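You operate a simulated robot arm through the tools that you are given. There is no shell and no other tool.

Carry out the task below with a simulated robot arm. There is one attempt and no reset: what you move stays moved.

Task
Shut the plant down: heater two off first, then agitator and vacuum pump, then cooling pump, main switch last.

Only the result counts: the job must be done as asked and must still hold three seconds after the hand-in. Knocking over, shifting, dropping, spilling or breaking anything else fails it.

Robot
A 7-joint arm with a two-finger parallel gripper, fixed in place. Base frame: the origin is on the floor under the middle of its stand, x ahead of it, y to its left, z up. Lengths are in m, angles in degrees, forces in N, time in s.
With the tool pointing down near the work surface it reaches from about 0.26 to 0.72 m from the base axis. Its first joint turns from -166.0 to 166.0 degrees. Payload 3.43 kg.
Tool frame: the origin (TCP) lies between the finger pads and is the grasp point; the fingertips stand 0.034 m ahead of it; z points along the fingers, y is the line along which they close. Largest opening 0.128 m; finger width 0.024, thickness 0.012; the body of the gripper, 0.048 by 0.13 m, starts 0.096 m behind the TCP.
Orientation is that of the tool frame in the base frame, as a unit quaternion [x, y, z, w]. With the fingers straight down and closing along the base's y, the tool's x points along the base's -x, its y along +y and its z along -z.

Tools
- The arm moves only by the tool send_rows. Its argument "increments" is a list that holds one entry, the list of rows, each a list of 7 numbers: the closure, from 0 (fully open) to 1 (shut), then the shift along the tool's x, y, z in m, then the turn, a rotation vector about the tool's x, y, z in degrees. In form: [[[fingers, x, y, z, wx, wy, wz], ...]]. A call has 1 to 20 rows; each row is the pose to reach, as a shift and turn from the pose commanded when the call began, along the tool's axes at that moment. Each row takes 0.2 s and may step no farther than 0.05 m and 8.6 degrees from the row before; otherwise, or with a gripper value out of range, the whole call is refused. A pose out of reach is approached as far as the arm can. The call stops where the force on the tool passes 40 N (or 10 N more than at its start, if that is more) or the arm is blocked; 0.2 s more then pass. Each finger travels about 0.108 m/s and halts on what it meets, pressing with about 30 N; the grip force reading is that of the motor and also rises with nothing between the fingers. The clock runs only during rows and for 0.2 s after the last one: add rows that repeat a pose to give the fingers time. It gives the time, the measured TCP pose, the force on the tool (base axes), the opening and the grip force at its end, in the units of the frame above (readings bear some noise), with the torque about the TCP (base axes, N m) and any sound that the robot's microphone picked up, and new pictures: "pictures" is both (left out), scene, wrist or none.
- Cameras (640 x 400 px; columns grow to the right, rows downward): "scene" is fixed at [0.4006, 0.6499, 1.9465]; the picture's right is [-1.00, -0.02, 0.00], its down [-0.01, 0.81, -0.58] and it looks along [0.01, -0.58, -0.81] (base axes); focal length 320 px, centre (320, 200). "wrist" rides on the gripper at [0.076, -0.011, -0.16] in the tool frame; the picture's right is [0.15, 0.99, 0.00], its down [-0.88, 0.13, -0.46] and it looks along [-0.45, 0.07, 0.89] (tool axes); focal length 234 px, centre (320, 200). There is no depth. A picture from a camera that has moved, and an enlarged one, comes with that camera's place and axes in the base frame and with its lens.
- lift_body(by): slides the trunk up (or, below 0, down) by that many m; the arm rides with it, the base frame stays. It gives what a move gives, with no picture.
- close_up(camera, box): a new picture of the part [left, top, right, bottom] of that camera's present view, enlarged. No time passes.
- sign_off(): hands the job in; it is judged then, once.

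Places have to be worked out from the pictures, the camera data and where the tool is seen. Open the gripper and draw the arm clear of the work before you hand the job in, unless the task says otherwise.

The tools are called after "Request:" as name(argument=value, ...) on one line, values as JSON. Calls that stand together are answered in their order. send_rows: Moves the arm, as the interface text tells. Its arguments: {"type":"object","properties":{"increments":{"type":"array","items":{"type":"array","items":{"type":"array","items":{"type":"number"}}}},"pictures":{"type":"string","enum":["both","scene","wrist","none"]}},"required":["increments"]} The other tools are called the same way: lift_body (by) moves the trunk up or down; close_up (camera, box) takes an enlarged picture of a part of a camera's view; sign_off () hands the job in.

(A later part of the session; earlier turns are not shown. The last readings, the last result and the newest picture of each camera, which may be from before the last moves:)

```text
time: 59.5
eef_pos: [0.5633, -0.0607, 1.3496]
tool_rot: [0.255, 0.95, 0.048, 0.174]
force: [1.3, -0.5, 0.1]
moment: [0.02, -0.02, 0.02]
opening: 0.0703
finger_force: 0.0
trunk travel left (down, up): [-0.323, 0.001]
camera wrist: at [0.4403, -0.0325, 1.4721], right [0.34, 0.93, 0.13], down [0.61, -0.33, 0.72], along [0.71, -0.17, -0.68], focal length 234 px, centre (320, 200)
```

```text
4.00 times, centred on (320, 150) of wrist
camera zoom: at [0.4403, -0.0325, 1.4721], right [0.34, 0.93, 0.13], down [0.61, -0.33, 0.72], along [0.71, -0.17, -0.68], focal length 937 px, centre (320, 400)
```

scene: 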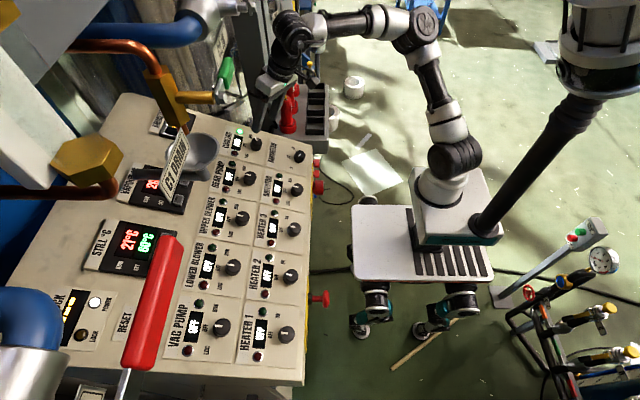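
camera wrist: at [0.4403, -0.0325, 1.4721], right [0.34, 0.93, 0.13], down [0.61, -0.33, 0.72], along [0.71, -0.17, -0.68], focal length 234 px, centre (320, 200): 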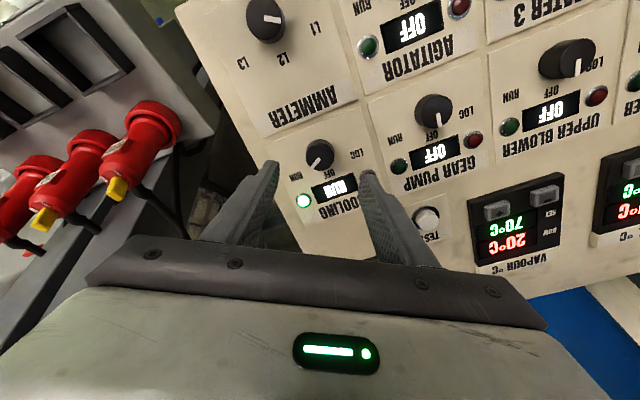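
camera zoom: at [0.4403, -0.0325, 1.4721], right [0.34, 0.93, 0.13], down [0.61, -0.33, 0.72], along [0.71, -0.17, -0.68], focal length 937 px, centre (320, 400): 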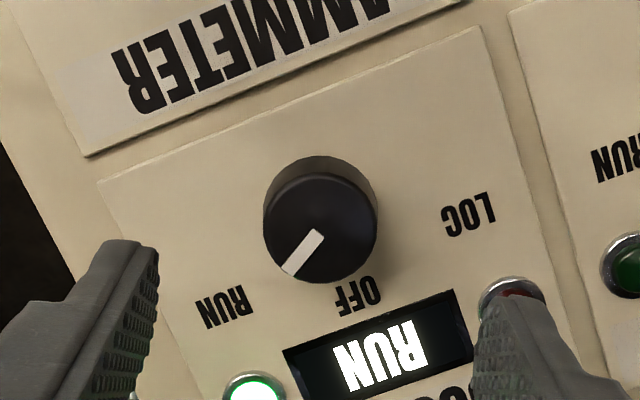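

The cooling knob is laterally centred and about 4–5 mm toward the tool's -x side, with its top about 0.107 m ahead. I go down 0.05 m with that correction and re-check.

Request:
send_rows(increments=[[[0.45, -0.002, 0.0004, 0.017, 0, 0, 0], [0.45, -0.0045, 0.0008, 0.034, 0, 0, 0], [0.45, -0.0045, 0.0008, 0.05, 0, 0, 0], [0.45, -0.0045, 0.0008, 0.05, 0, 0, 0]]], pictures="wrist")

Request:
close_up(camera="wrist", box=[240, 110, 400, 210])

```text
time: 60.5
eef_pos: [0.5875, -0.0656, 1.304]
tool_rot: [0.253, 0.95, 0.048, 0.175]
force: [0.4, 0.4, -0.1]
moment: [-0.01, 0.03, 0.0]
opening: 0.0702
finger_force: 0.1
trunk travel left (down, up): [-0.323, 0.001]
camera wrist: at [0.4636, -0.0361, 1.4263], right [0.34, 0.93, 0.13], down [0.61, -0.33, 0.72], along [0.71, -0.17, -0.68], focal length 234 px, centre (320, 200)
```

wrist: 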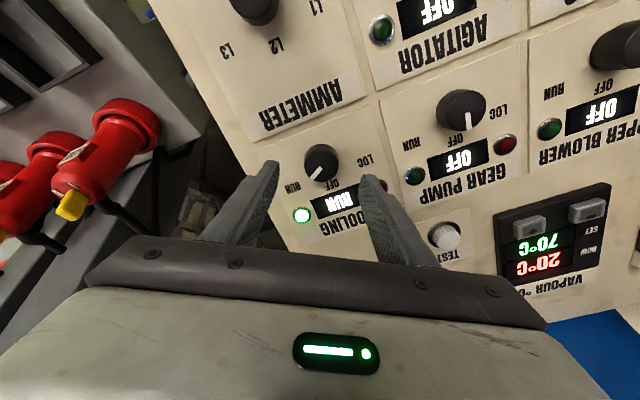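

```text
4.00 times, centred on (320, 160) of wrist
camera zoom: at [0.4636, -0.0361, 1.4263], right [0.34, 0.93, 0.13], down [0.61, -0.33, 0.72], along [0.71, -0.17, -0.68], focal length 937 px, centre (320, 360)
```

zoom: 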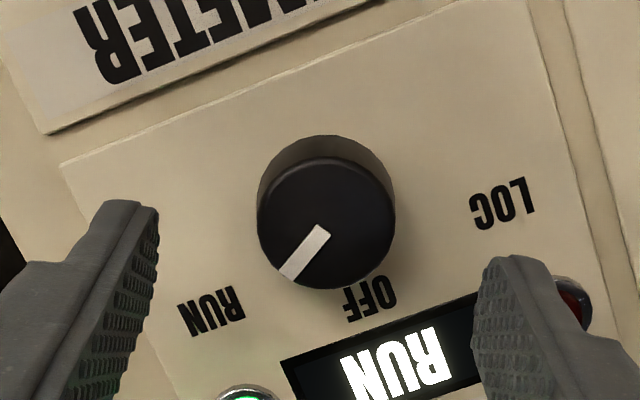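

Now the knob is about 1.4 mm to +y and slightly toward +x of the tool. I go down the last 35 mm with those corrections and grip.

Request:
send_rows(increments=[[[0.45, 0.001, 0.0007, 0.012, 0, 0, 0], [0.45, 0.002, 0.0013, 0.024, 0, 0, 0], [0.45, 0.002, 0.0013, 0.031, 0, 0, 0], [0.45, 0.002, 0.0013, 0.035, 0, 0, 0], [0.45, 0.002, 0.0013, 0.035, 0, 0, 0], [0.6, 0.002, 0.0013, 0.035, 0, 0, 0], [0.8, 0.002, 0.0013, 0.035, 0, 0, 0], [0.8, 0.002, 0.0013, 0.035, 0, 0, 0], [0.8, 0.002, 0.0013, 0.035, 0, 0, 0]]])

Request:
close_up(camera="wrist", box=[240, 130, 400, 230])

```text
time: 62.5
eef_pos: [0.5991, -0.0633, 1.2724]
tool_rot: [0.254, 0.95, 0.049, 0.174]
force: [-1.9, -2.6, -2.0]
moment: [-0.16, 0.08, 0.07]
opening: 0.0337
finger_force: 44.9
trunk travel left (down, up): [-0.323, 0.001]
camera wrist: at [0.4755, -0.0343, 1.3943], right [0.34, 0.93, 0.13], down [0.61, -0.33, 0.72], along [0.71, -0.17, -0.68], focal length 234 px, centre (320, 200)
```

scene: 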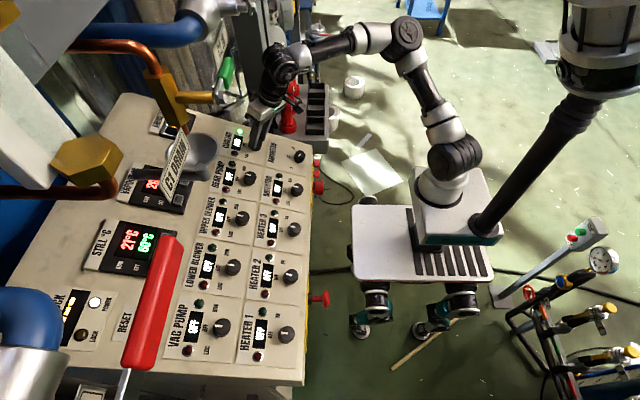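
wrist: 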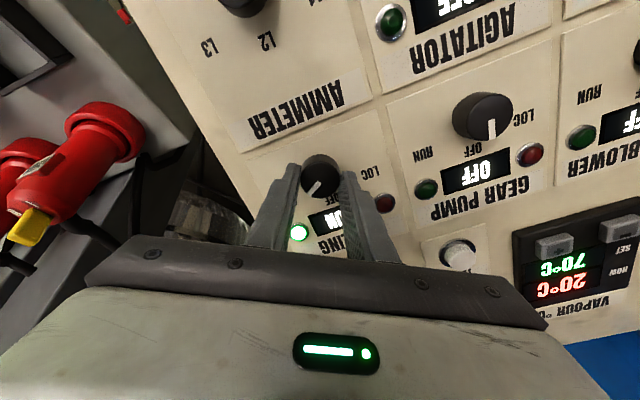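

```text
4.00 times, centred on (320, 180) of wrist
camera zoom: at [0.4755, -0.0343, 1.3943], right [0.34, 0.93, 0.13], down [0.61, -0.33, 0.72], along [0.71, -0.17, -0.68], focal length 937 px, centre (320, 280)
```

zoom: 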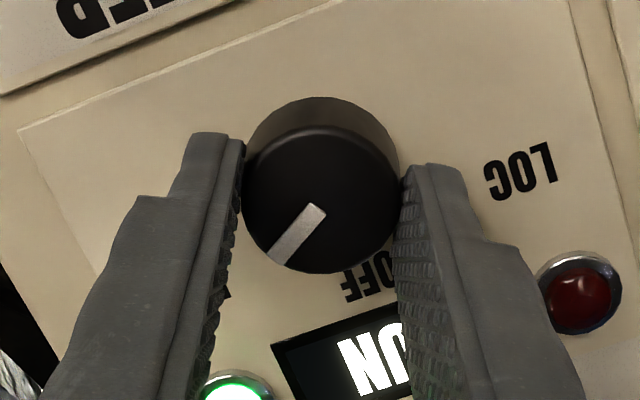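

The grip is secure with almost no side load. I turn -60°.

Request:
send_rows(increments=[[[0.8, 0, 0, 0, 0, 0, -6], [0.8, 0, 0, 0, 0, 0, -12], [0.8, 0, 0, 0, 0, 0, -18], [0.8, 0, 0, 0, 0, 0, -24], [0.8, 0, 0, 0, 0, 0, -30], [0.8, 0, 0, 0, 0, 0, -36], [0.8, 0, 0, 0, 0, 0, -42], [0.8, 0, 0, 0, 0, 0, -48], [0.8, 0, 0, 0, 0, 0, -54], [0.8, 0, 0, 0, 0, 0, -60], [0.8, 0, 0, 0, 0, 0, -60], [0.8, 0, 0, 0, 0, 0, -60]]])

Request:
close_up(camera="wrist", box=[220, 120, 420, 245])

```text
time: 65.1
eef_pos: [0.5993, -0.0626, 1.27]
tool_rot: [-0.256, 0.95, -0.047, 0.174]
force: [-4.3, 5.3, -8.7]
moment: [0.59, -0.13, 0.23]
opening: 0.0339
finger_force: 45.2
trunk travel left (down, up): [-0.323, 0.001]
camera wrist: at [0.4862, -0.1094, 1.3984], right [-0.58, 0.78, -0.22], down [0.49, 0.55, 0.68], along [0.65, 0.29, -0.7], focal length 234 px, centre (320, 200)
```

scene: 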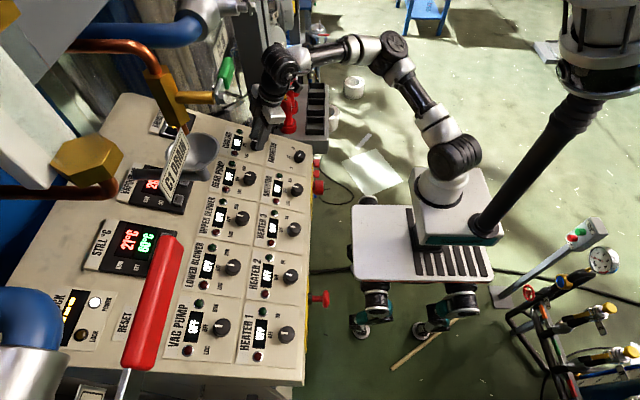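
wrist: 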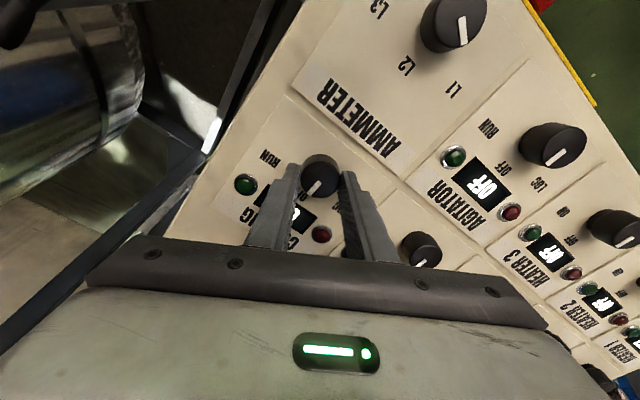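

```text
3.20 times, centred on (320, 182) of wrist
camera zoom: at [0.4862, -0.1094, 1.3984], right [-0.58, 0.78, -0.22], down [0.49, 0.55, 0.68], along [0.65, 0.29, -0.7], focal length 749 px, centre (320, 256)
```

zoom: 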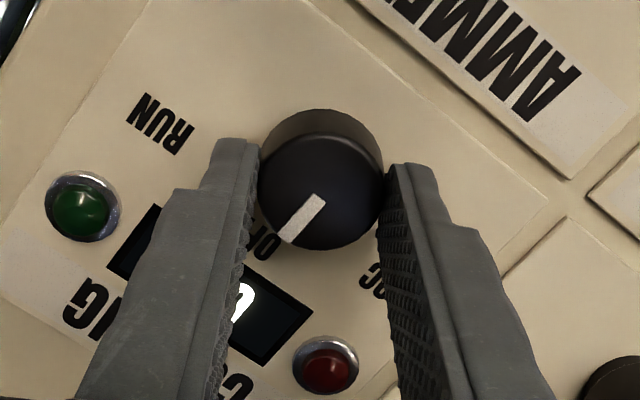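

The cooling lamp is dark. I release, back off along the normal and verify.

Request:
send_rows(increments=[[[0.45, 0, 0, 0, 0, 0, 0], [0.45, 0, 0, 0, 0, 0, 0], [0.45, 0, 0, 0, 0, 0, 0], [0.45, 0, 0, -0.02, 0, 0, 0], [0.45, 0, 0, -0.05, 0, 0, 0], [0.45, 0, 0, -0.08, 0, 0, 0], [0.45, 0, 0, -0.1, 0, 0, 0], [0.45, 0, 0, -0.1, 0, 0, 0]]])

Request:
close_up(camera="wrist", box=[220, 90, 460, 240])

Request:
close_up(camera="scene", box=[190, 110, 330, 230])

```text
time: 66.9
eef_pos: [0.5629, -0.063, 1.3651]
tool_rot: [-0.256, 0.95, -0.045, 0.175]
force: [0.2, 0.5, 0.4]
moment: [-0.04, -0.03, 0.02]
opening: 0.0703
finger_force: 0.1
trunk travel left (down, up): [-0.323, 0.001]
camera wrist: at [0.45, -0.1103, 1.4909], right [-0.58, 0.78, -0.22], down [0.49, 0.55, 0.68], along [0.65, 0.29, -0.7], focal length 234 px, centre (320, 200)
```

scene: 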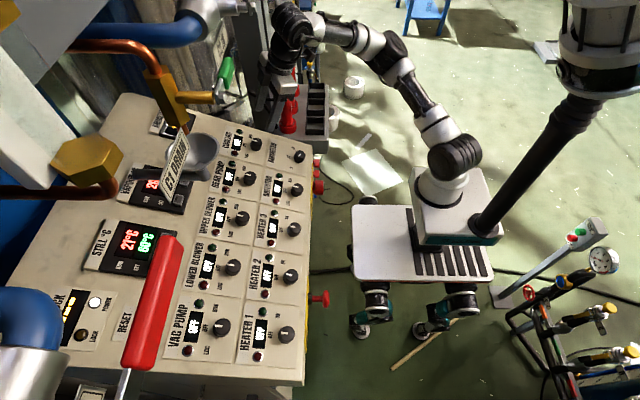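
wrist: 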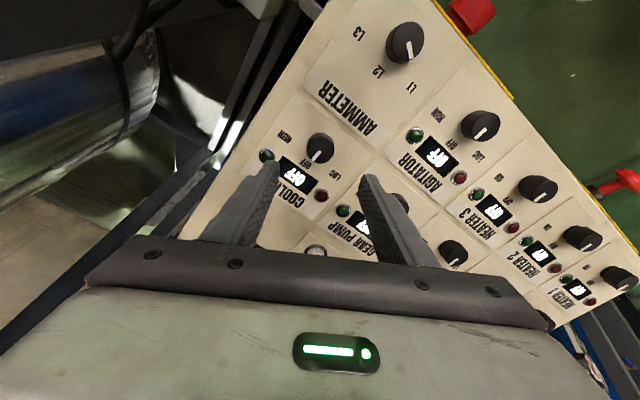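

```text
2.67 times, centred on (340, 165) of wrist
camera zoom: at [0.45, -0.1103, 1.4909], right [-0.58, 0.78, -0.22], down [0.49, 0.55, 0.68], along [0.65, 0.29, -0.7], focal length 624 px, centre (267, 293)
```

zoom: 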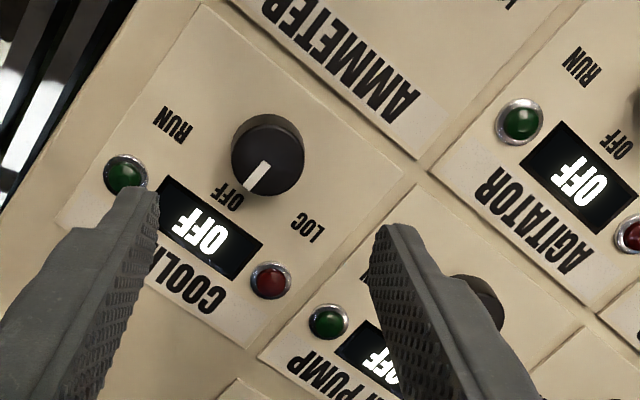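

```text
3.33 times, centred on (260, 170) of scene
camera zoom: at [0.4006, 0.6499, 1.9465], right [-1.0, -0.02, 0.0], down [-0.01, 0.81, -0.58], along [0.01, -0.58, -0.81], focal length 1065 px, centre (520, 300)
```

zoom: 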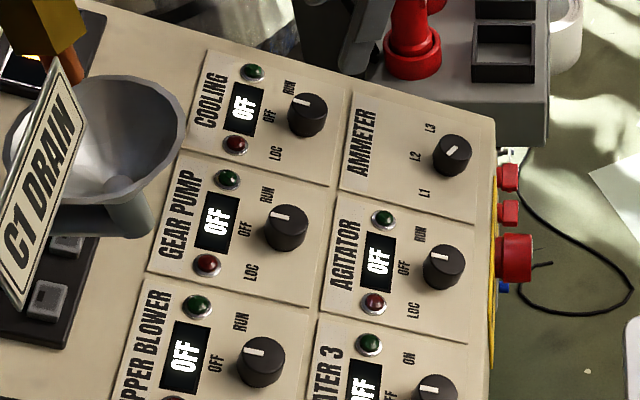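

Cooling is confirmed OFF, so only the main switch is left. It is on the vertical front face, so I will grip it from above and in front at a tilt and turn about the base x axis. First I back away to in front of the panel with the tool squared.

Request:
send_rows(increments=[[[0.45, 0.0117, 0.013, -0.0137, 0.3, -1.1, 3.74], [0.45, 0.0234, 0.0259, -0.0273, 0.6, -2.2, 7.48], [0.45, 0.0351, 0.0389, -0.041, 0.9, -3.3, 11.2], [0.45, 0.0468, 0.0519, -0.0547, 1.2, -4.4, 14.95], [0.45, 0.0585, 0.0648, -0.0683, 1.5, -5.5, 18.7], [0.45, 0.0702, 0.0778, -0.082, 1.8, -6.6, 22.4], [0.45, 0.0819, 0.0907, -0.0956, 2.07, -7.7, 26.2], [0.45, 0.0936, 0.1037, -0.1093, 2.36, -8.8, 29.9], [0.45, 0.0936, 0.1037, -0.1093, 2.36, -8.8, 29.9]]])

```text
time: 68.9
eef_pos: [0.4011, -0.0164, 1.419]
tool_rot: [0.0, 0.966, 0.0, 0.258]
force: [-0.1, 0.7, 0.2]
moment: [0.02, 0.01, 0.02]
opening: 0.0705
finger_force: 0.0
trunk travel left (down, up): [-0.323, 0.001]
camera wrist: at [0.2555, -0.0289, 1.5188], right [-0.13, 0.99, -0.07], down [0.54, 0.13, 0.83], along [0.83, 0.07, -0.55], focal length 234 px, centre (320, 200)
```

scene: 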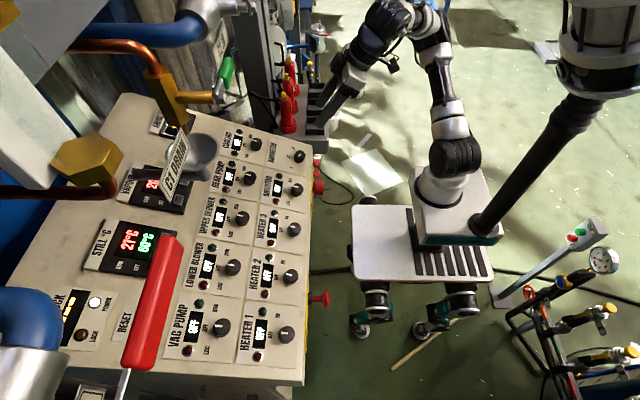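
wrist: 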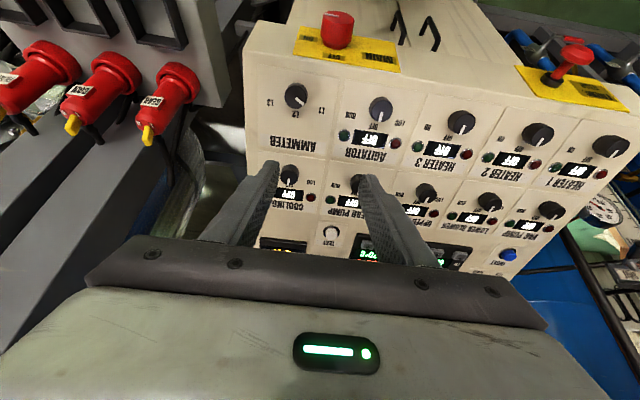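

The arm is in a relaxed posture with the elbow away from the mast. Before lowering the trunk I rehearse the main-switch rotation here in free space, from +45° to -45° about base x, because it is the same arm-relative pose I'll need there.

Request:
send_rows(increments=[[[0.45, 0, 0, 0, -6.5, 0, 3.75], [0.45, 0, 0, 0, -13, 0, 7.5], [0.45, 0, 0, 0, -19.5, 0, 11.25], [0.45, 0, 0, 0, -26, 0, 15], [0.45, 0, 0, 0, -32.5, 0, 18.75], [0.45, 0, 0, 0, -39, 0, 22.5], [0.45, 0, 0, 0, -39, 0, 22.5]]])

```text
time: 70.5
eef_pos: [0.4004, -0.0196, 1.4189]
tool_rot: [0.099, 0.892, 0.372, 0.238]
force: [0.0, -0.2, 0.1]
moment: [0.03, 0.02, 0.03]
opening: 0.0703
finger_force: 0.1
trunk travel left (down, up): [-0.323, 0.001]
camera wrist: at [0.2548, -0.0984, 1.4815], right [-0.13, 0.75, 0.65], down [0.54, -0.5, 0.68], along [0.83, 0.44, -0.34], focal length 234 px, centre (320, 200)
```

scene: 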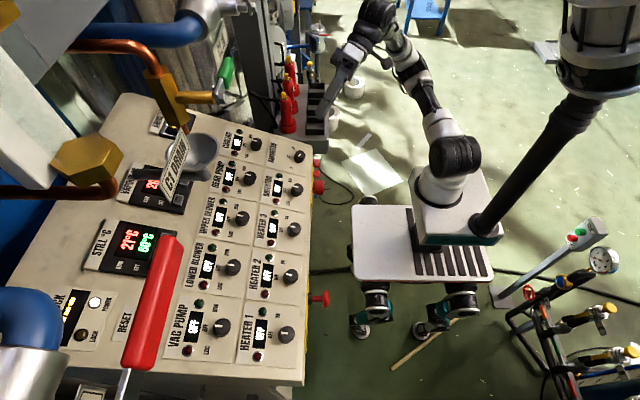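
wrist: 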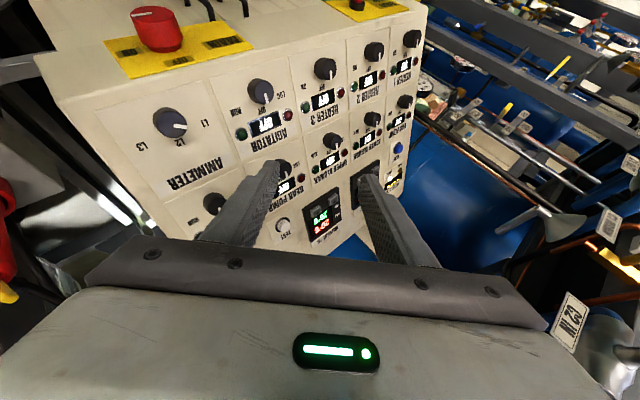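

The start orientation is fine. Now I rehearse the full -90° sweep in free space.

Request:
send_rows(increments=[[[0.45, 0, 0, 0, 6.5, 0, -3.75], [0.45, 0, 0, 0, 13, 0, -7.5], [0.45, 0, 0, 0, 19.5, 0, -11.25], [0.45, 0, 0, 0, 26, 0, -15], [0.45, 0, 0, 0, 32.5, 0, -18.75], [0.45, 0, 0, 0, 39, 0, -22.5], [0.45, 0, 0, 0, 45.5, 0, -26.25], [0.45, 0, 0, 0, 52, 0, -30], [0.45, 0, 0, 0, 58.5, 0, -33.75], [0.45, 0, 0, 0, 65, 0, -37.5], [0.45, 0, 0, 0, 71.5, 0, -41.25], [0.45, 0, 0, 0, 77.9, 0, -45], [0.45, 0, 0, 0, 77.9, 0, -45]]])

```text
time: 73.3
eef_pos: [0.4008, -0.0185, 1.4203]
tool_rot: [-0.101, 0.892, -0.37, 0.239]
force: [0.9, 0.4, -0.2]
moment: [0.0, -0.03, -0.01]
opening: 0.0705
finger_force: 0.1
trunk travel left (down, up): [-0.323, 0.001]
camera wrist: at [0.2552, 0.0439, 1.4987], right [-0.13, 0.65, -0.75], down [0.53, 0.68, 0.5], along [0.84, -0.34, -0.43], focal length 234 px, centre (320, 200)
```

scene: 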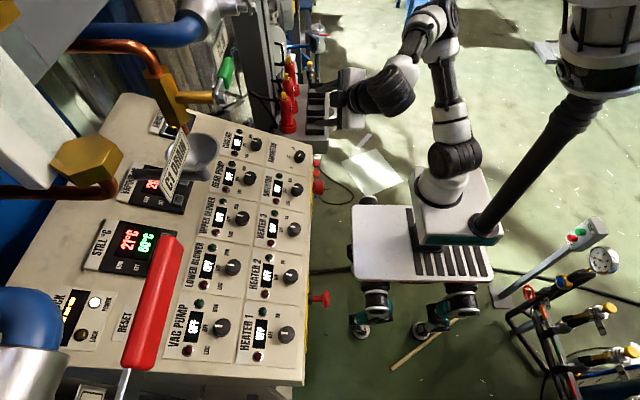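
wrist: 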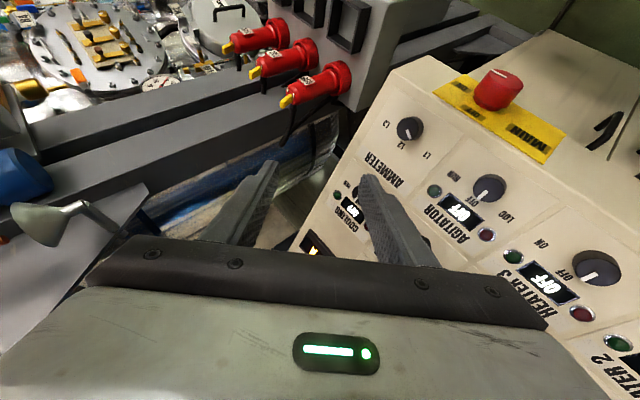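

Both ends of the sweep are reachable. I zoom on the main switch from here to refine its position and the front-face geometry.

Request:
close_up(camera="wrist", box=[420, 50, 580, 150])

```text
4.00 times, centred on (500, 100) of wrist
camera zoom: at [0.2552, 0.0439, 1.4987], right [-0.13, 0.65, -0.75], down [0.53, 0.68, 0.5], along [0.84, -0.34, -0.43], focal length 937 px, centre (-400, 600)
```

zoom: 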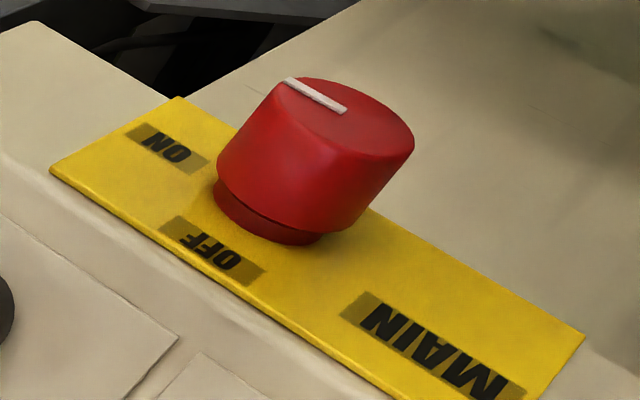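

All views agree on the main knob's front centre at about (0.401, -0.012, 1.089) with a horizontal axis, a vertical face at x≈0.434 and a diameter of about 45 mm. I return to the +45° start orientation, pull back to x≈0.345 to clear the console, then lower the trunk.

Request:
send_rows(increments=[[[0.35, 0.0042, -0.0004, -0.002, -6.5, 0, 3.75], [0.35, 0.0085, -0.0008, -0.004, -13, 0, 7.5], [0.35, 0.0127, -0.0011, -0.006, -19.5, 0, 11.25], [0.35, 0.017, -0.0015, -0.008, -26, 0, 15], [0.35, 0.0212, -0.0019, -0.01, -32.5, 0, 18.75], [0.35, 0.0254, -0.0023, -0.012, -39, 0, 22.5], [0.35, 0.0297, -0.0027, -0.014, -45.5, 0, 26.25], [0.35, 0.034, -0.0031, -0.016, -52, 0, 30], [0.35, 0.038, -0.0035, -0.018, -58.5, 0, 33.75], [0.35, 0.0424, -0.0038, -0.02, -65, 0, 37.5], [0.35, 0.0466, -0.0042, -0.022, -71.5, 0, 41.25], [0.35, 0.0509, -0.0046, -0.0239, -77.9, 0, 45], [0.35, 0.0509, -0.0046, -0.0239, -77.9, 0, 45]]])

```text
time: 76.1
eef_pos: [0.344, -0.0254, 1.4196]
tool_rot: [0.098, 0.892, 0.372, 0.237]
force: [0.5, -0.1, 0.6]
moment: [0.03, -0.03, 0.03]
opening: 0.0832
finger_force: 0.0
trunk travel left (down, up): [-0.323, 0.001]
camera wrist: at [0.1997, -0.1052, 1.4821], right [-0.13, 0.75, 0.65], down [0.54, -0.5, 0.68], along [0.83, 0.44, -0.34], focal length 234 px, centre (320, 200)
```

scene: 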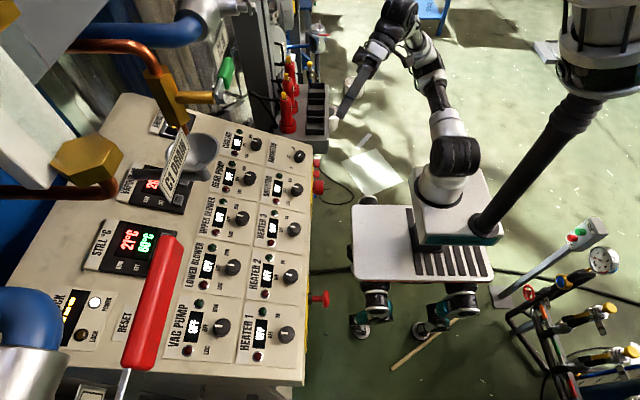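
wrist: 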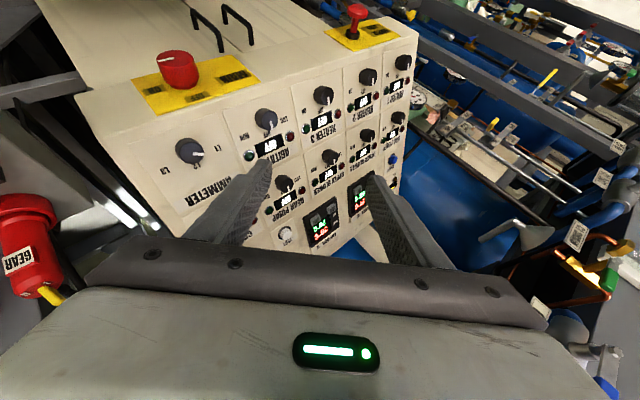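

The fingertips are at x≈0.37 and the knob front is at 0.40, so there is clearance to lower. I bring the trunk down in two steps.

Request:
lift_body(by=-0.15)

Request:
send_rows(increments=[[[0.35, 0, 0, 0, 0, 0, 0]]])

```text
time: 77.9
eef_pos: [0.3442, -0.0265, 1.2702]
tool_rot: [0.098, 0.892, 0.371, 0.238]
force: [0.4, 0.0, 0.9]
moment: [-0.01, -0.01, 0.0]
opening: 0.0832
finger_force: 0.0
trunk travel left (down, up): [-0.173, 0.151]
```

```text
time: 78.3
eef_pos: [0.3452, -0.0261, 1.271]
tool_rot: [0.099, 0.892, 0.371, 0.239]
force: [0.0, 0.5, 0.4]
moment: [0.01, 0.01, 0.02]
opening: 0.0829
finger_force: 0.0
trunk travel left (down, up): [-0.173, 0.151]
camera wrist: at [0.1999, -0.1049, 1.3322], right [-0.13, 0.75, 0.65], down [0.54, -0.5, 0.68], along [0.83, 0.44, -0.34], focal length 234 px, centre (320, 200)
```

scene: 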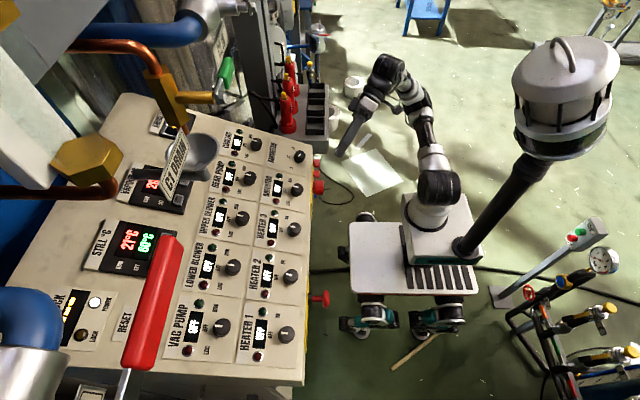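
wrist: 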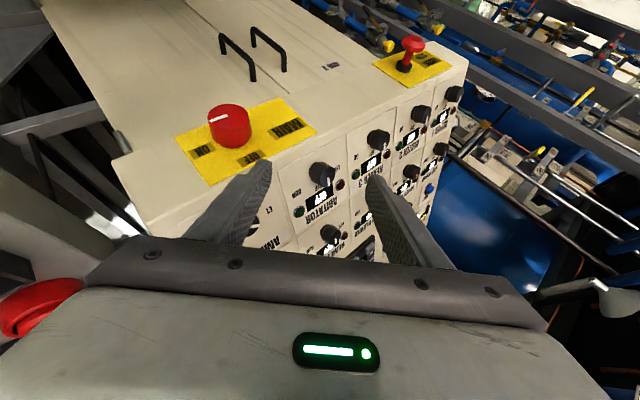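

All clear. I lower another 0.155 m so the TCP is at about z=1.115, just in front of the main switch.

Request:
lift_body(by=-0.155)

Request:
send_rows(increments=[[[0.35, 0, 0, 0, 0, 0, 0]]])

Request:
close_up(camera="wrist", box=[220, 80, 460, 230])

```text
time: 80.1
eef_pos: [0.3466, -0.0253, 1.1158]
tool_rot: [0.098, 0.893, 0.37, 0.238]
force: [0.5, 0.6, -0.5]
moment: [0.01, 0.01, 0.0]
opening: 0.0833
finger_force: 0.1
trunk travel left (down, up): [-0.018, 0.306]
```

```text
time: 80.5
eef_pos: [0.3447, -0.0262, 1.1138]
tool_rot: [0.098, 0.892, 0.37, 0.238]
force: [-0.8, 0.5, -0.9]
moment: [0.0, -0.04, -0.02]
opening: 0.0833
finger_force: 0.0
trunk travel left (down, up): [-0.018, 0.306]
camera wrist: at [0.1999, -0.1049, 1.1772], right [-0.13, 0.75, 0.65], down [0.54, -0.5, 0.68], along [0.83, 0.44, -0.34], focal length 234 px, centre (320, 200)
```

scene: 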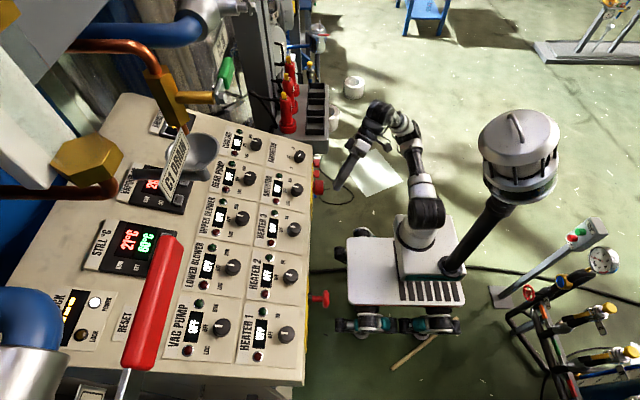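
wrist: 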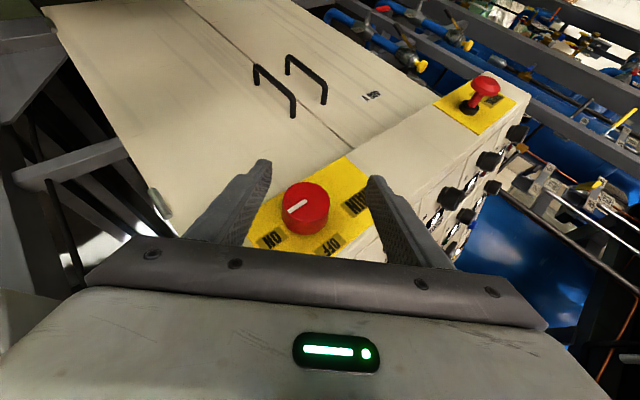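

```text
2.67 times, centred on (340, 155) of wrist
camera zoom: at [0.1999, -0.1049, 1.1772], right [-0.13, 0.75, 0.65], down [0.54, -0.5, 0.68], along [0.83, 0.44, -0.34], focal length 624 px, centre (267, 320)
```

zoom: 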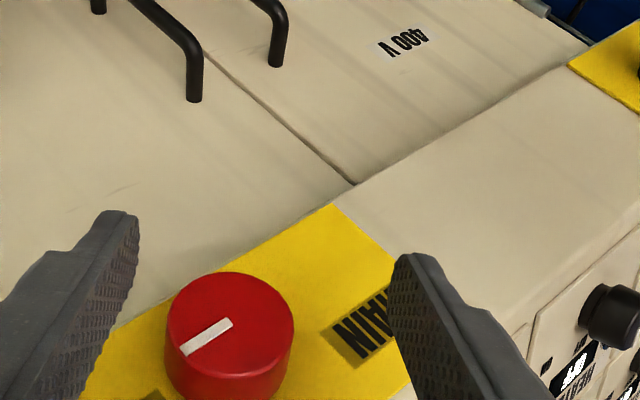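

The camera ray to the knob passes exactly through the position I estimated, with the pointer at ON. I lower 13 mm to align with the knob axis, then move halfway in along +x and check.

Request:
send_rows(increments=[[[0.35, 0.0024, -0.0045, 0.0041, 0, 0, 0], [0.35, 0.0047, -0.0089, 0.0082, 0, 0, 0], [0.35, -0.0083, -0.0089, 0.0157, 0, 0, 0], [0.35, -0.0213, -0.0089, 0.0232, 0, 0, 0], [0.35, -0.0213, -0.0089, 0.0232, 0, 0, 0]]])

Request:
close_up(camera="wrist", box=[220, 100, 420, 225])

Request:
close_up(camera="scene", box=[270, 130, 400, 230])

```text
time: 81.7
eef_pos: [0.3732, -0.0245, 1.103]
tool_rot: [0.098, 0.892, 0.371, 0.238]
force: [0.1, 0.6, 0.7]
moment: [-0.01, 0.0, 0.01]
opening: 0.0832
finger_force: 0.0
trunk travel left (down, up): [-0.018, 0.306]
camera wrist: at [0.229, -0.1038, 1.1648], right [-0.13, 0.75, 0.65], down [0.54, -0.5, 0.68], along [0.83, 0.44, -0.34], focal length 234 px, centre (320, 200)
```

scene: 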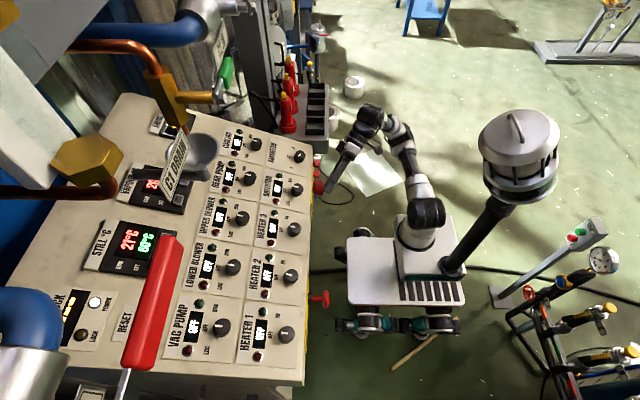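
wrist: 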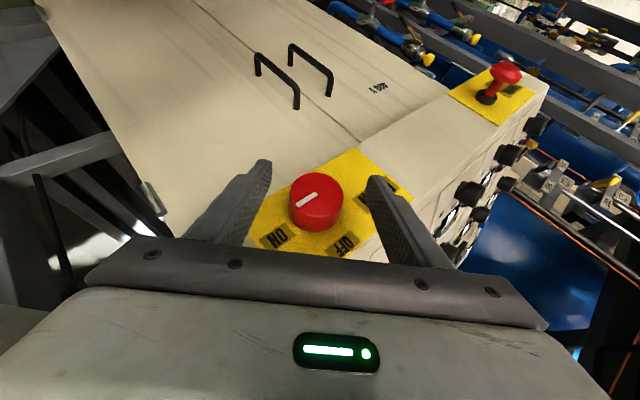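

```text
3.20 times, centred on (320, 162) of wrist
camera zoom: at [0.229, -0.1038, 1.1648], right [-0.13, 0.75, 0.65], down [0.54, -0.5, 0.68], along [0.83, 0.44, -0.34], focal length 749 px, centre (320, 320)
```

zoom: 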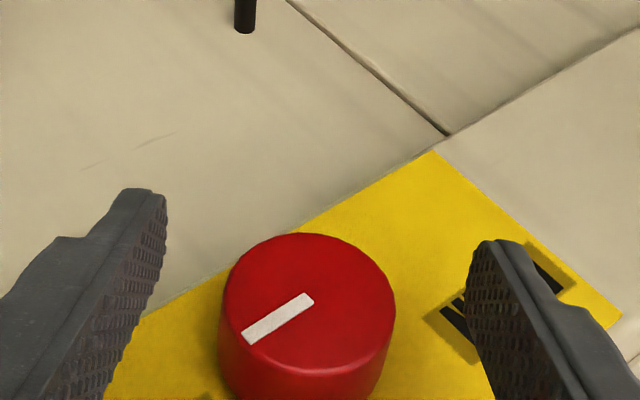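

```text
4.00 times, centred on (335, 180) of scene
camera zoom: at [0.4006, 0.6499, 1.9465], right [-1.0, -0.02, 0.0], down [-0.01, 0.81, -0.58], along [0.01, -0.58, -0.81], focal length 1278 px, centre (260, 280)
```

zoom: 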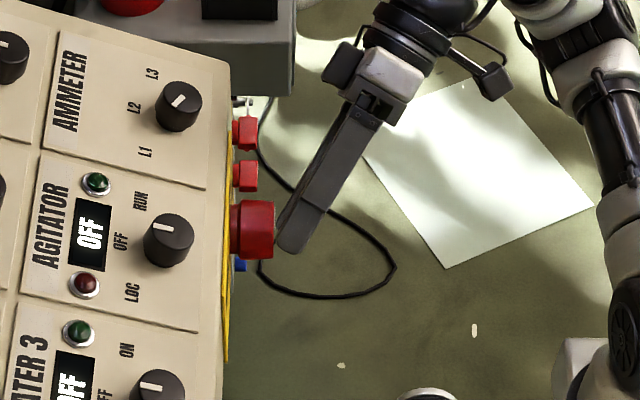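

The geometry checks out in both views, with the knob at (0.401, -0.012, 1.089) and a diameter of about 49 mm. I move in the remaining 28 mm so the pads straddle it, then close.

Request:
send_rows(increments=[[[0.35, -0.008, -0.0005, 0.0046, 0, 0, 0], [0.35, -0.0163, -0.001, 0.0093, 0, 0, 0], [0.35, -0.0244, -0.0015, 0.0139, 0, 0, 0], [0.35, -0.0244, -0.0015, 0.0139, 0, 0, 0]]])

Request:
close_up(camera="wrist", box=[220, 120, 420, 245])

Request:
close_up(camera="scene", box=[270, 130, 400, 230])

```text
time: 82.7
eef_pos: [0.4016, -0.0271, 1.1014]
tool_rot: [0.099, 0.892, 0.371, 0.238]
force: [-0.8, -0.3, -0.8]
moment: [0.03, -0.03, 0.05]
opening: 0.0833
finger_force: 0.0
trunk travel left (down, up): [-0.018, 0.306]
camera wrist: at [0.2564, -0.1059, 1.1625], right [-0.13, 0.75, 0.65], down [0.54, -0.5, 0.68], along [0.83, 0.44, -0.34], focal length 234 px, centre (320, 200)
```

scene: 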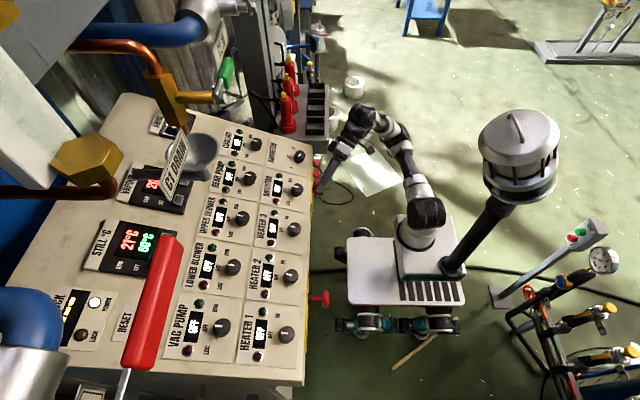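
wrist: 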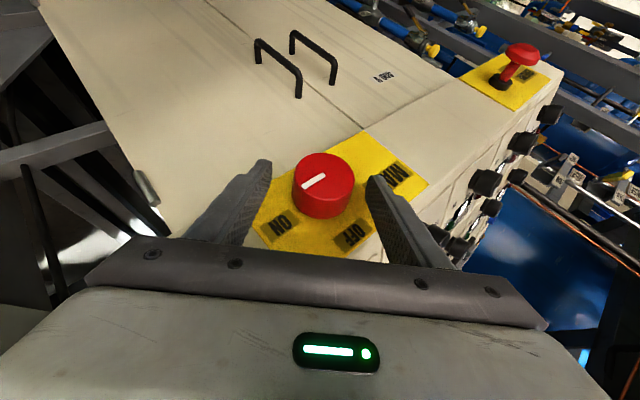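

```text
3.20 times, centred on (320, 182) of wrist
camera zoom: at [0.2564, -0.1059, 1.1625], right [-0.13, 0.75, 0.65], down [0.54, -0.5, 0.68], along [0.83, 0.44, -0.34], focal length 749 px, centre (320, 256)
```

zoom: 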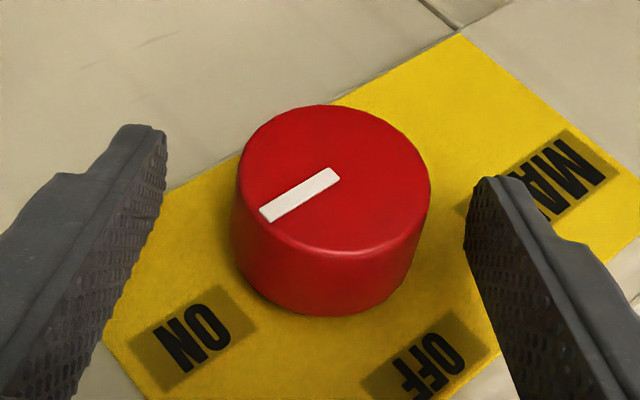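

```text
4.00 times, centred on (335, 180) of scene
camera zoom: at [0.4006, 0.6499, 1.9465], right [-1.0, -0.02, 0.0], down [-0.01, 0.81, -0.58], along [0.01, -0.58, -0.81], focal length 1278 px, centre (260, 280)
```

zoom: 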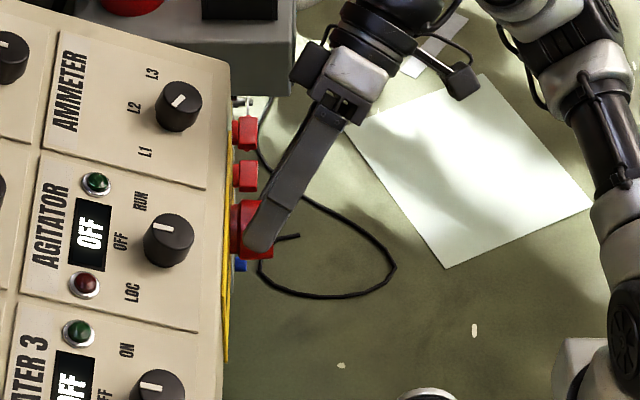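

The pads straddle the red knob, with the contact zone on its axis and only about 1 mm of lateral offset. I correct that and close the fingers.

Request:
send_rows(increments=[[[0.35, 0, 0.0012, 0, 0, 0, 0], [0.5, 0, 0.0012, 0, 0, 0, 0], [0.6, 0, 0.0012, 0, 0, 0, 0], [0.7, 0, 0.0012, 0, 0, 0, 0], [0.72, 0, 0.0012, 0, 0, 0, 0], [0.72, 0, 0.0012, 0, 0, 0, 0], [0.72, 0, 0.0012, 0, 0, 0, 0]]])

Request:
close_up(camera="wrist", box=[220, 120, 420, 245])

```text
time: 84.3
eef_pos: [0.4008, -0.0255, 1.1019]
tool_rot: [0.099, 0.892, 0.371, 0.239]
force: [6.3, 9.5, 13.2]
moment: [0.31, -0.34, 0.63]
opening: 0.0505
finger_force: 45.2
trunk travel left (down, up): [-0.018, 0.306]
camera wrist: at [0.2563, -0.1044, 1.164], right [-0.13, 0.75, 0.65], down [0.54, -0.5, 0.68], along [0.83, 0.44, -0.34], focal length 234 px, centre (320, 200)
```

scene: 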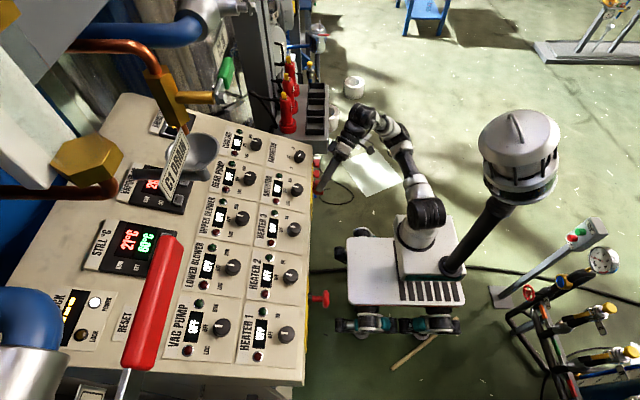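
wrist: 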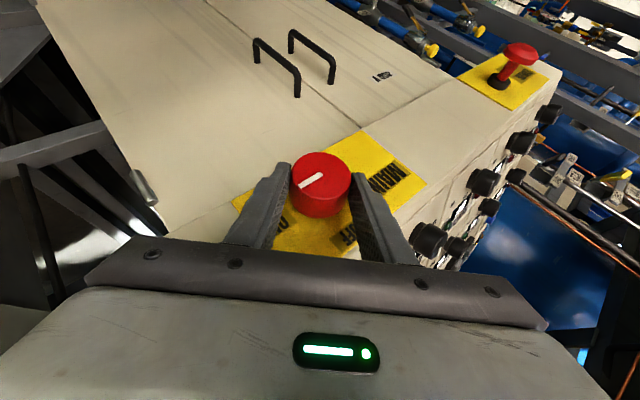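

```text
3.20 times, centred on (320, 182) of wrist
camera zoom: at [0.2563, -0.1044, 1.164], right [-0.13, 0.75, 0.65], down [0.54, -0.5, 0.68], along [0.83, 0.44, -0.34], focal length 749 px, centre (320, 256)
```

zoom: 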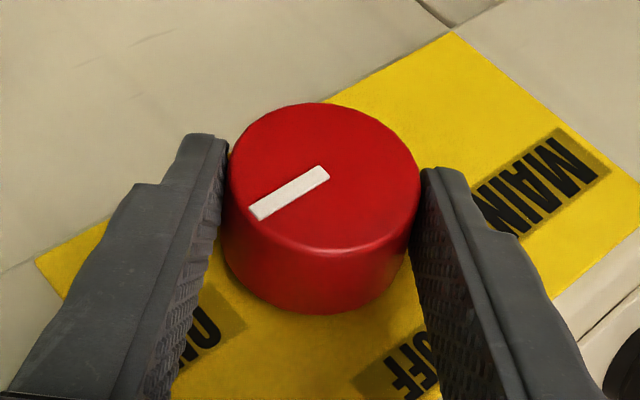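

The red knob is gripped (opening 50 mm), and the pointer is exactly toward -y (ON) with the OFF label straight up, so the turn is -90° about base x. I pivot around the knob axis in 6° steps.

Request:
send_rows(increments=[[[0.72, 0.0, 0.0025, 0.0001, 5.2, 0, -2.99], [0.72, 0.0002, 0.0047, 0.0004, 10.4, 0, -5.98], [0.72, 0.0005, 0.0066, 0.0008, 15.6, 0, -8.97], [0.72, 0.0008, 0.0084, 0.0014, 20.8, 0, -11.96], [0.72, 0.0012, 0.0102, 0.0022, 26, 0, -14.96], [0.72, 0.0018, 0.0117, 0.0031, 31.2, 0, -17.95], [0.72, 0.0024, 0.0131, 0.0042, 36.4, 0, -20.9], [0.72, 0.0031, 0.0144, 0.0054, 41.6, 0, -23.9], [0.72, 0.0038, 0.0155, 0.0067, 46.8, 0, -26.9], [0.72, 0.0047, 0.0165, 0.0081, 52, 0, -29.9], [0.72, 0.0055, 0.0173, 0.0096, 57.2, 0, -32.9], [0.72, 0.0064, 0.0179, 0.0112, 62.4, 0, -35.9], [0.72, 0.0074, 0.0183, 0.0128, 67.6, 0, -38.9], [0.72, 0.0083, 0.0186, 0.0145, 72.8, 0, -41.9], [0.72, 0.0093, 0.0187, 0.0162, 78, 0, -44.9], [0.72, 0.0093, 0.0187, 0.0162, 78, 0, -44.9], [0.72, 0.0093, 0.0187, 0.0162, 78, 0, -44.9]]])

Request:
close_up(camera="wrist", box=[220, 120, 420, 245])

```text
time: 87.9
eef_pos: [0.4005, 0.0019, 1.1021]
tool_rot: [-0.099, 0.893, -0.368, 0.239]
force: [-11.4, 0.8, 4.9]
moment: [0.1, -0.44, -0.7]
opening: 0.0508
finger_force: 44.6
trunk travel left (down, up): [-0.018, 0.306]
camera wrist: at [0.2561, 0.0646, 1.1804], right [-0.13, 0.65, -0.75], down [0.53, 0.68, 0.5], along [0.84, -0.34, -0.43], focal length 234 px, centre (320, 200)
```

scene: 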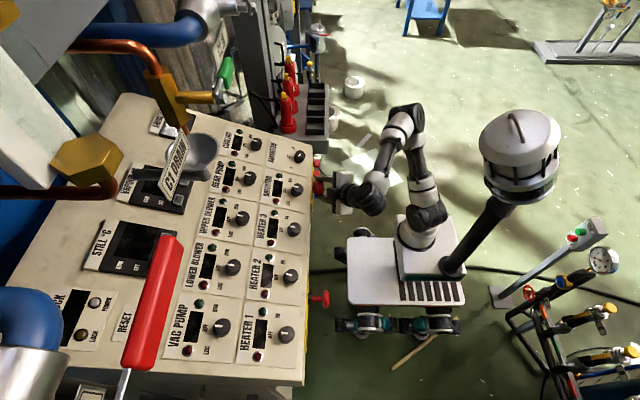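
wrist: 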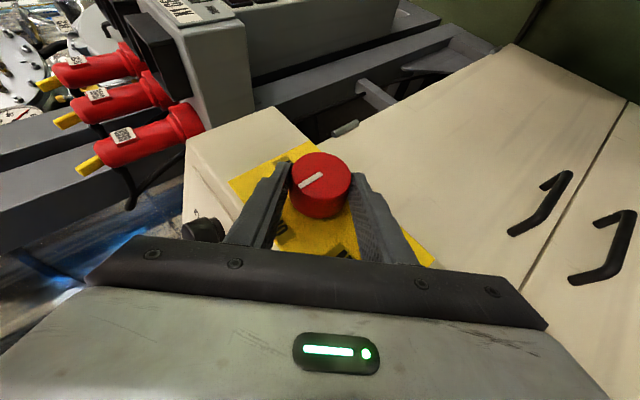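

```text
3.20 times, centred on (320, 182) of wrist
camera zoom: at [0.2561, 0.0646, 1.1804], right [-0.13, 0.65, -0.75], down [0.53, 0.68, 0.5], along [0.84, -0.34, -0.43], focal length 749 px, centre (320, 256)
```

zoom: 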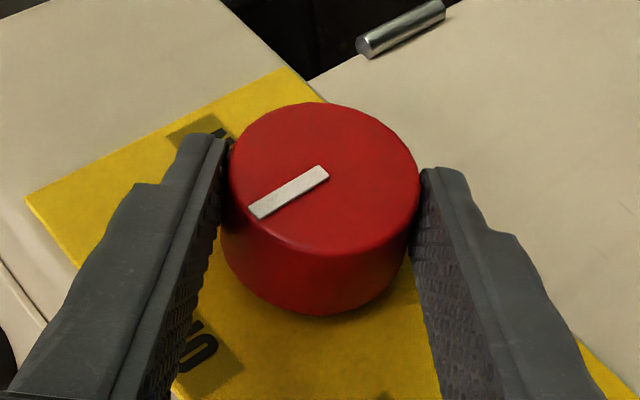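

All the panel displays have gone dark and the pointer is at OFF. I open the fingers and withdraw straight back along -x.

Request:
send_rows(increments=[[[0.35, 0, 0, 0, 0, 0, 0], [0.35, 0, 0, 0, 0, 0, 0], [0.35, 0, 0, 0, 0, 0, 0], [0.35, 0.013, 0, -0.0075, 0, 0, 0], [0.35, 0.026, 0, -0.015, 0, 0, 0], [0.35, 0.039, 0, -0.0224, 0, 0, 0], [0.35, 0.052, 0, -0.03, 0, 0, 0], [0.35, 0.052, 0, -0.03, 0, 0, 0]]])

Request:
close_up(camera="wrist", box=[200, 100, 440, 250])

Request:
close_up(camera="scene", box=[40, 100, 340, 380])

```text
time: 89.7
eef_pos: [0.3436, 0.0012, 1.1019]
tool_rot: [-0.099, 0.893, -0.369, 0.238]
force: [0.2, -0.3, 0.2]
moment: [0.02, 0.02, 0.0]
opening: 0.0832
finger_force: 0.1
trunk travel left (down, up): [-0.018, 0.306]
camera wrist: at [0.1979, 0.0648, 1.1804], right [-0.13, 0.65, -0.75], down [0.54, 0.68, 0.5], along [0.83, -0.34, -0.43], focal length 234 px, centre (320, 200)
```

scene: 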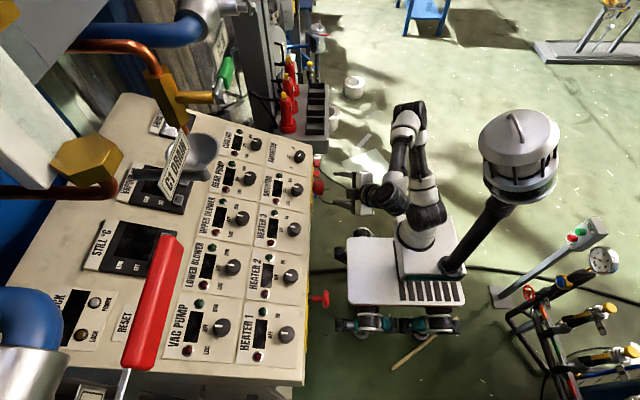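
wrist: 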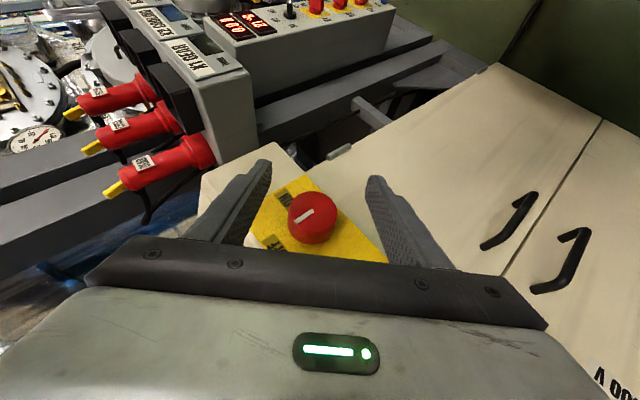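

```text
2.67 times, centred on (320, 175) of wrist
camera zoom: at [0.1979, 0.0648, 1.1804], right [-0.13, 0.65, -0.75], down [0.54, 0.68, 0.5], along [0.83, -0.34, -0.43], focal length 624 px, centre (320, 267)
```

zoom: 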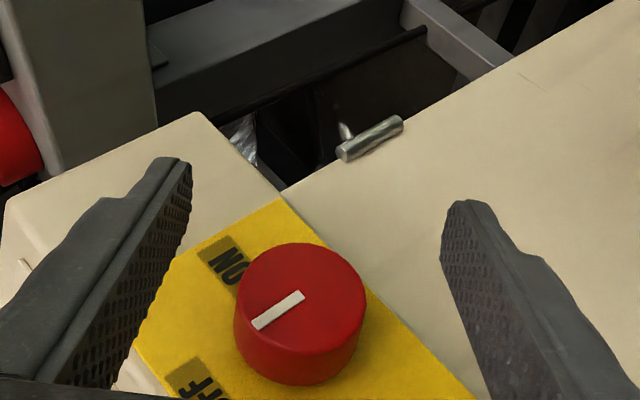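

```text
1.43 times, centred on (190, 240) of scene
camera zoom: at [0.4006, 0.6499, 1.9465], right [-1.0, -0.02, 0.0], down [-0.01, 0.81, -0.58], along [0.01, -0.58, -0.81], focal length 456 px, centre (506, 143)
```

zoom: 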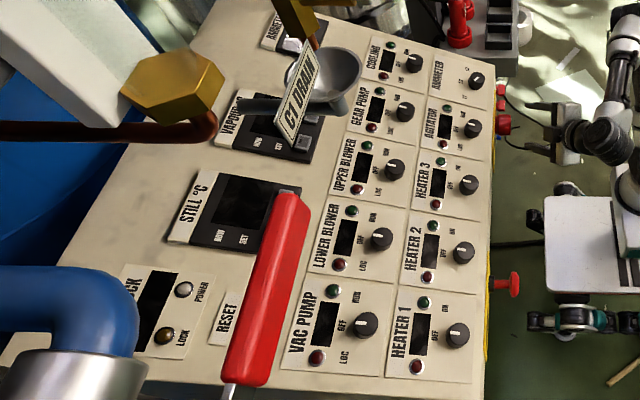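

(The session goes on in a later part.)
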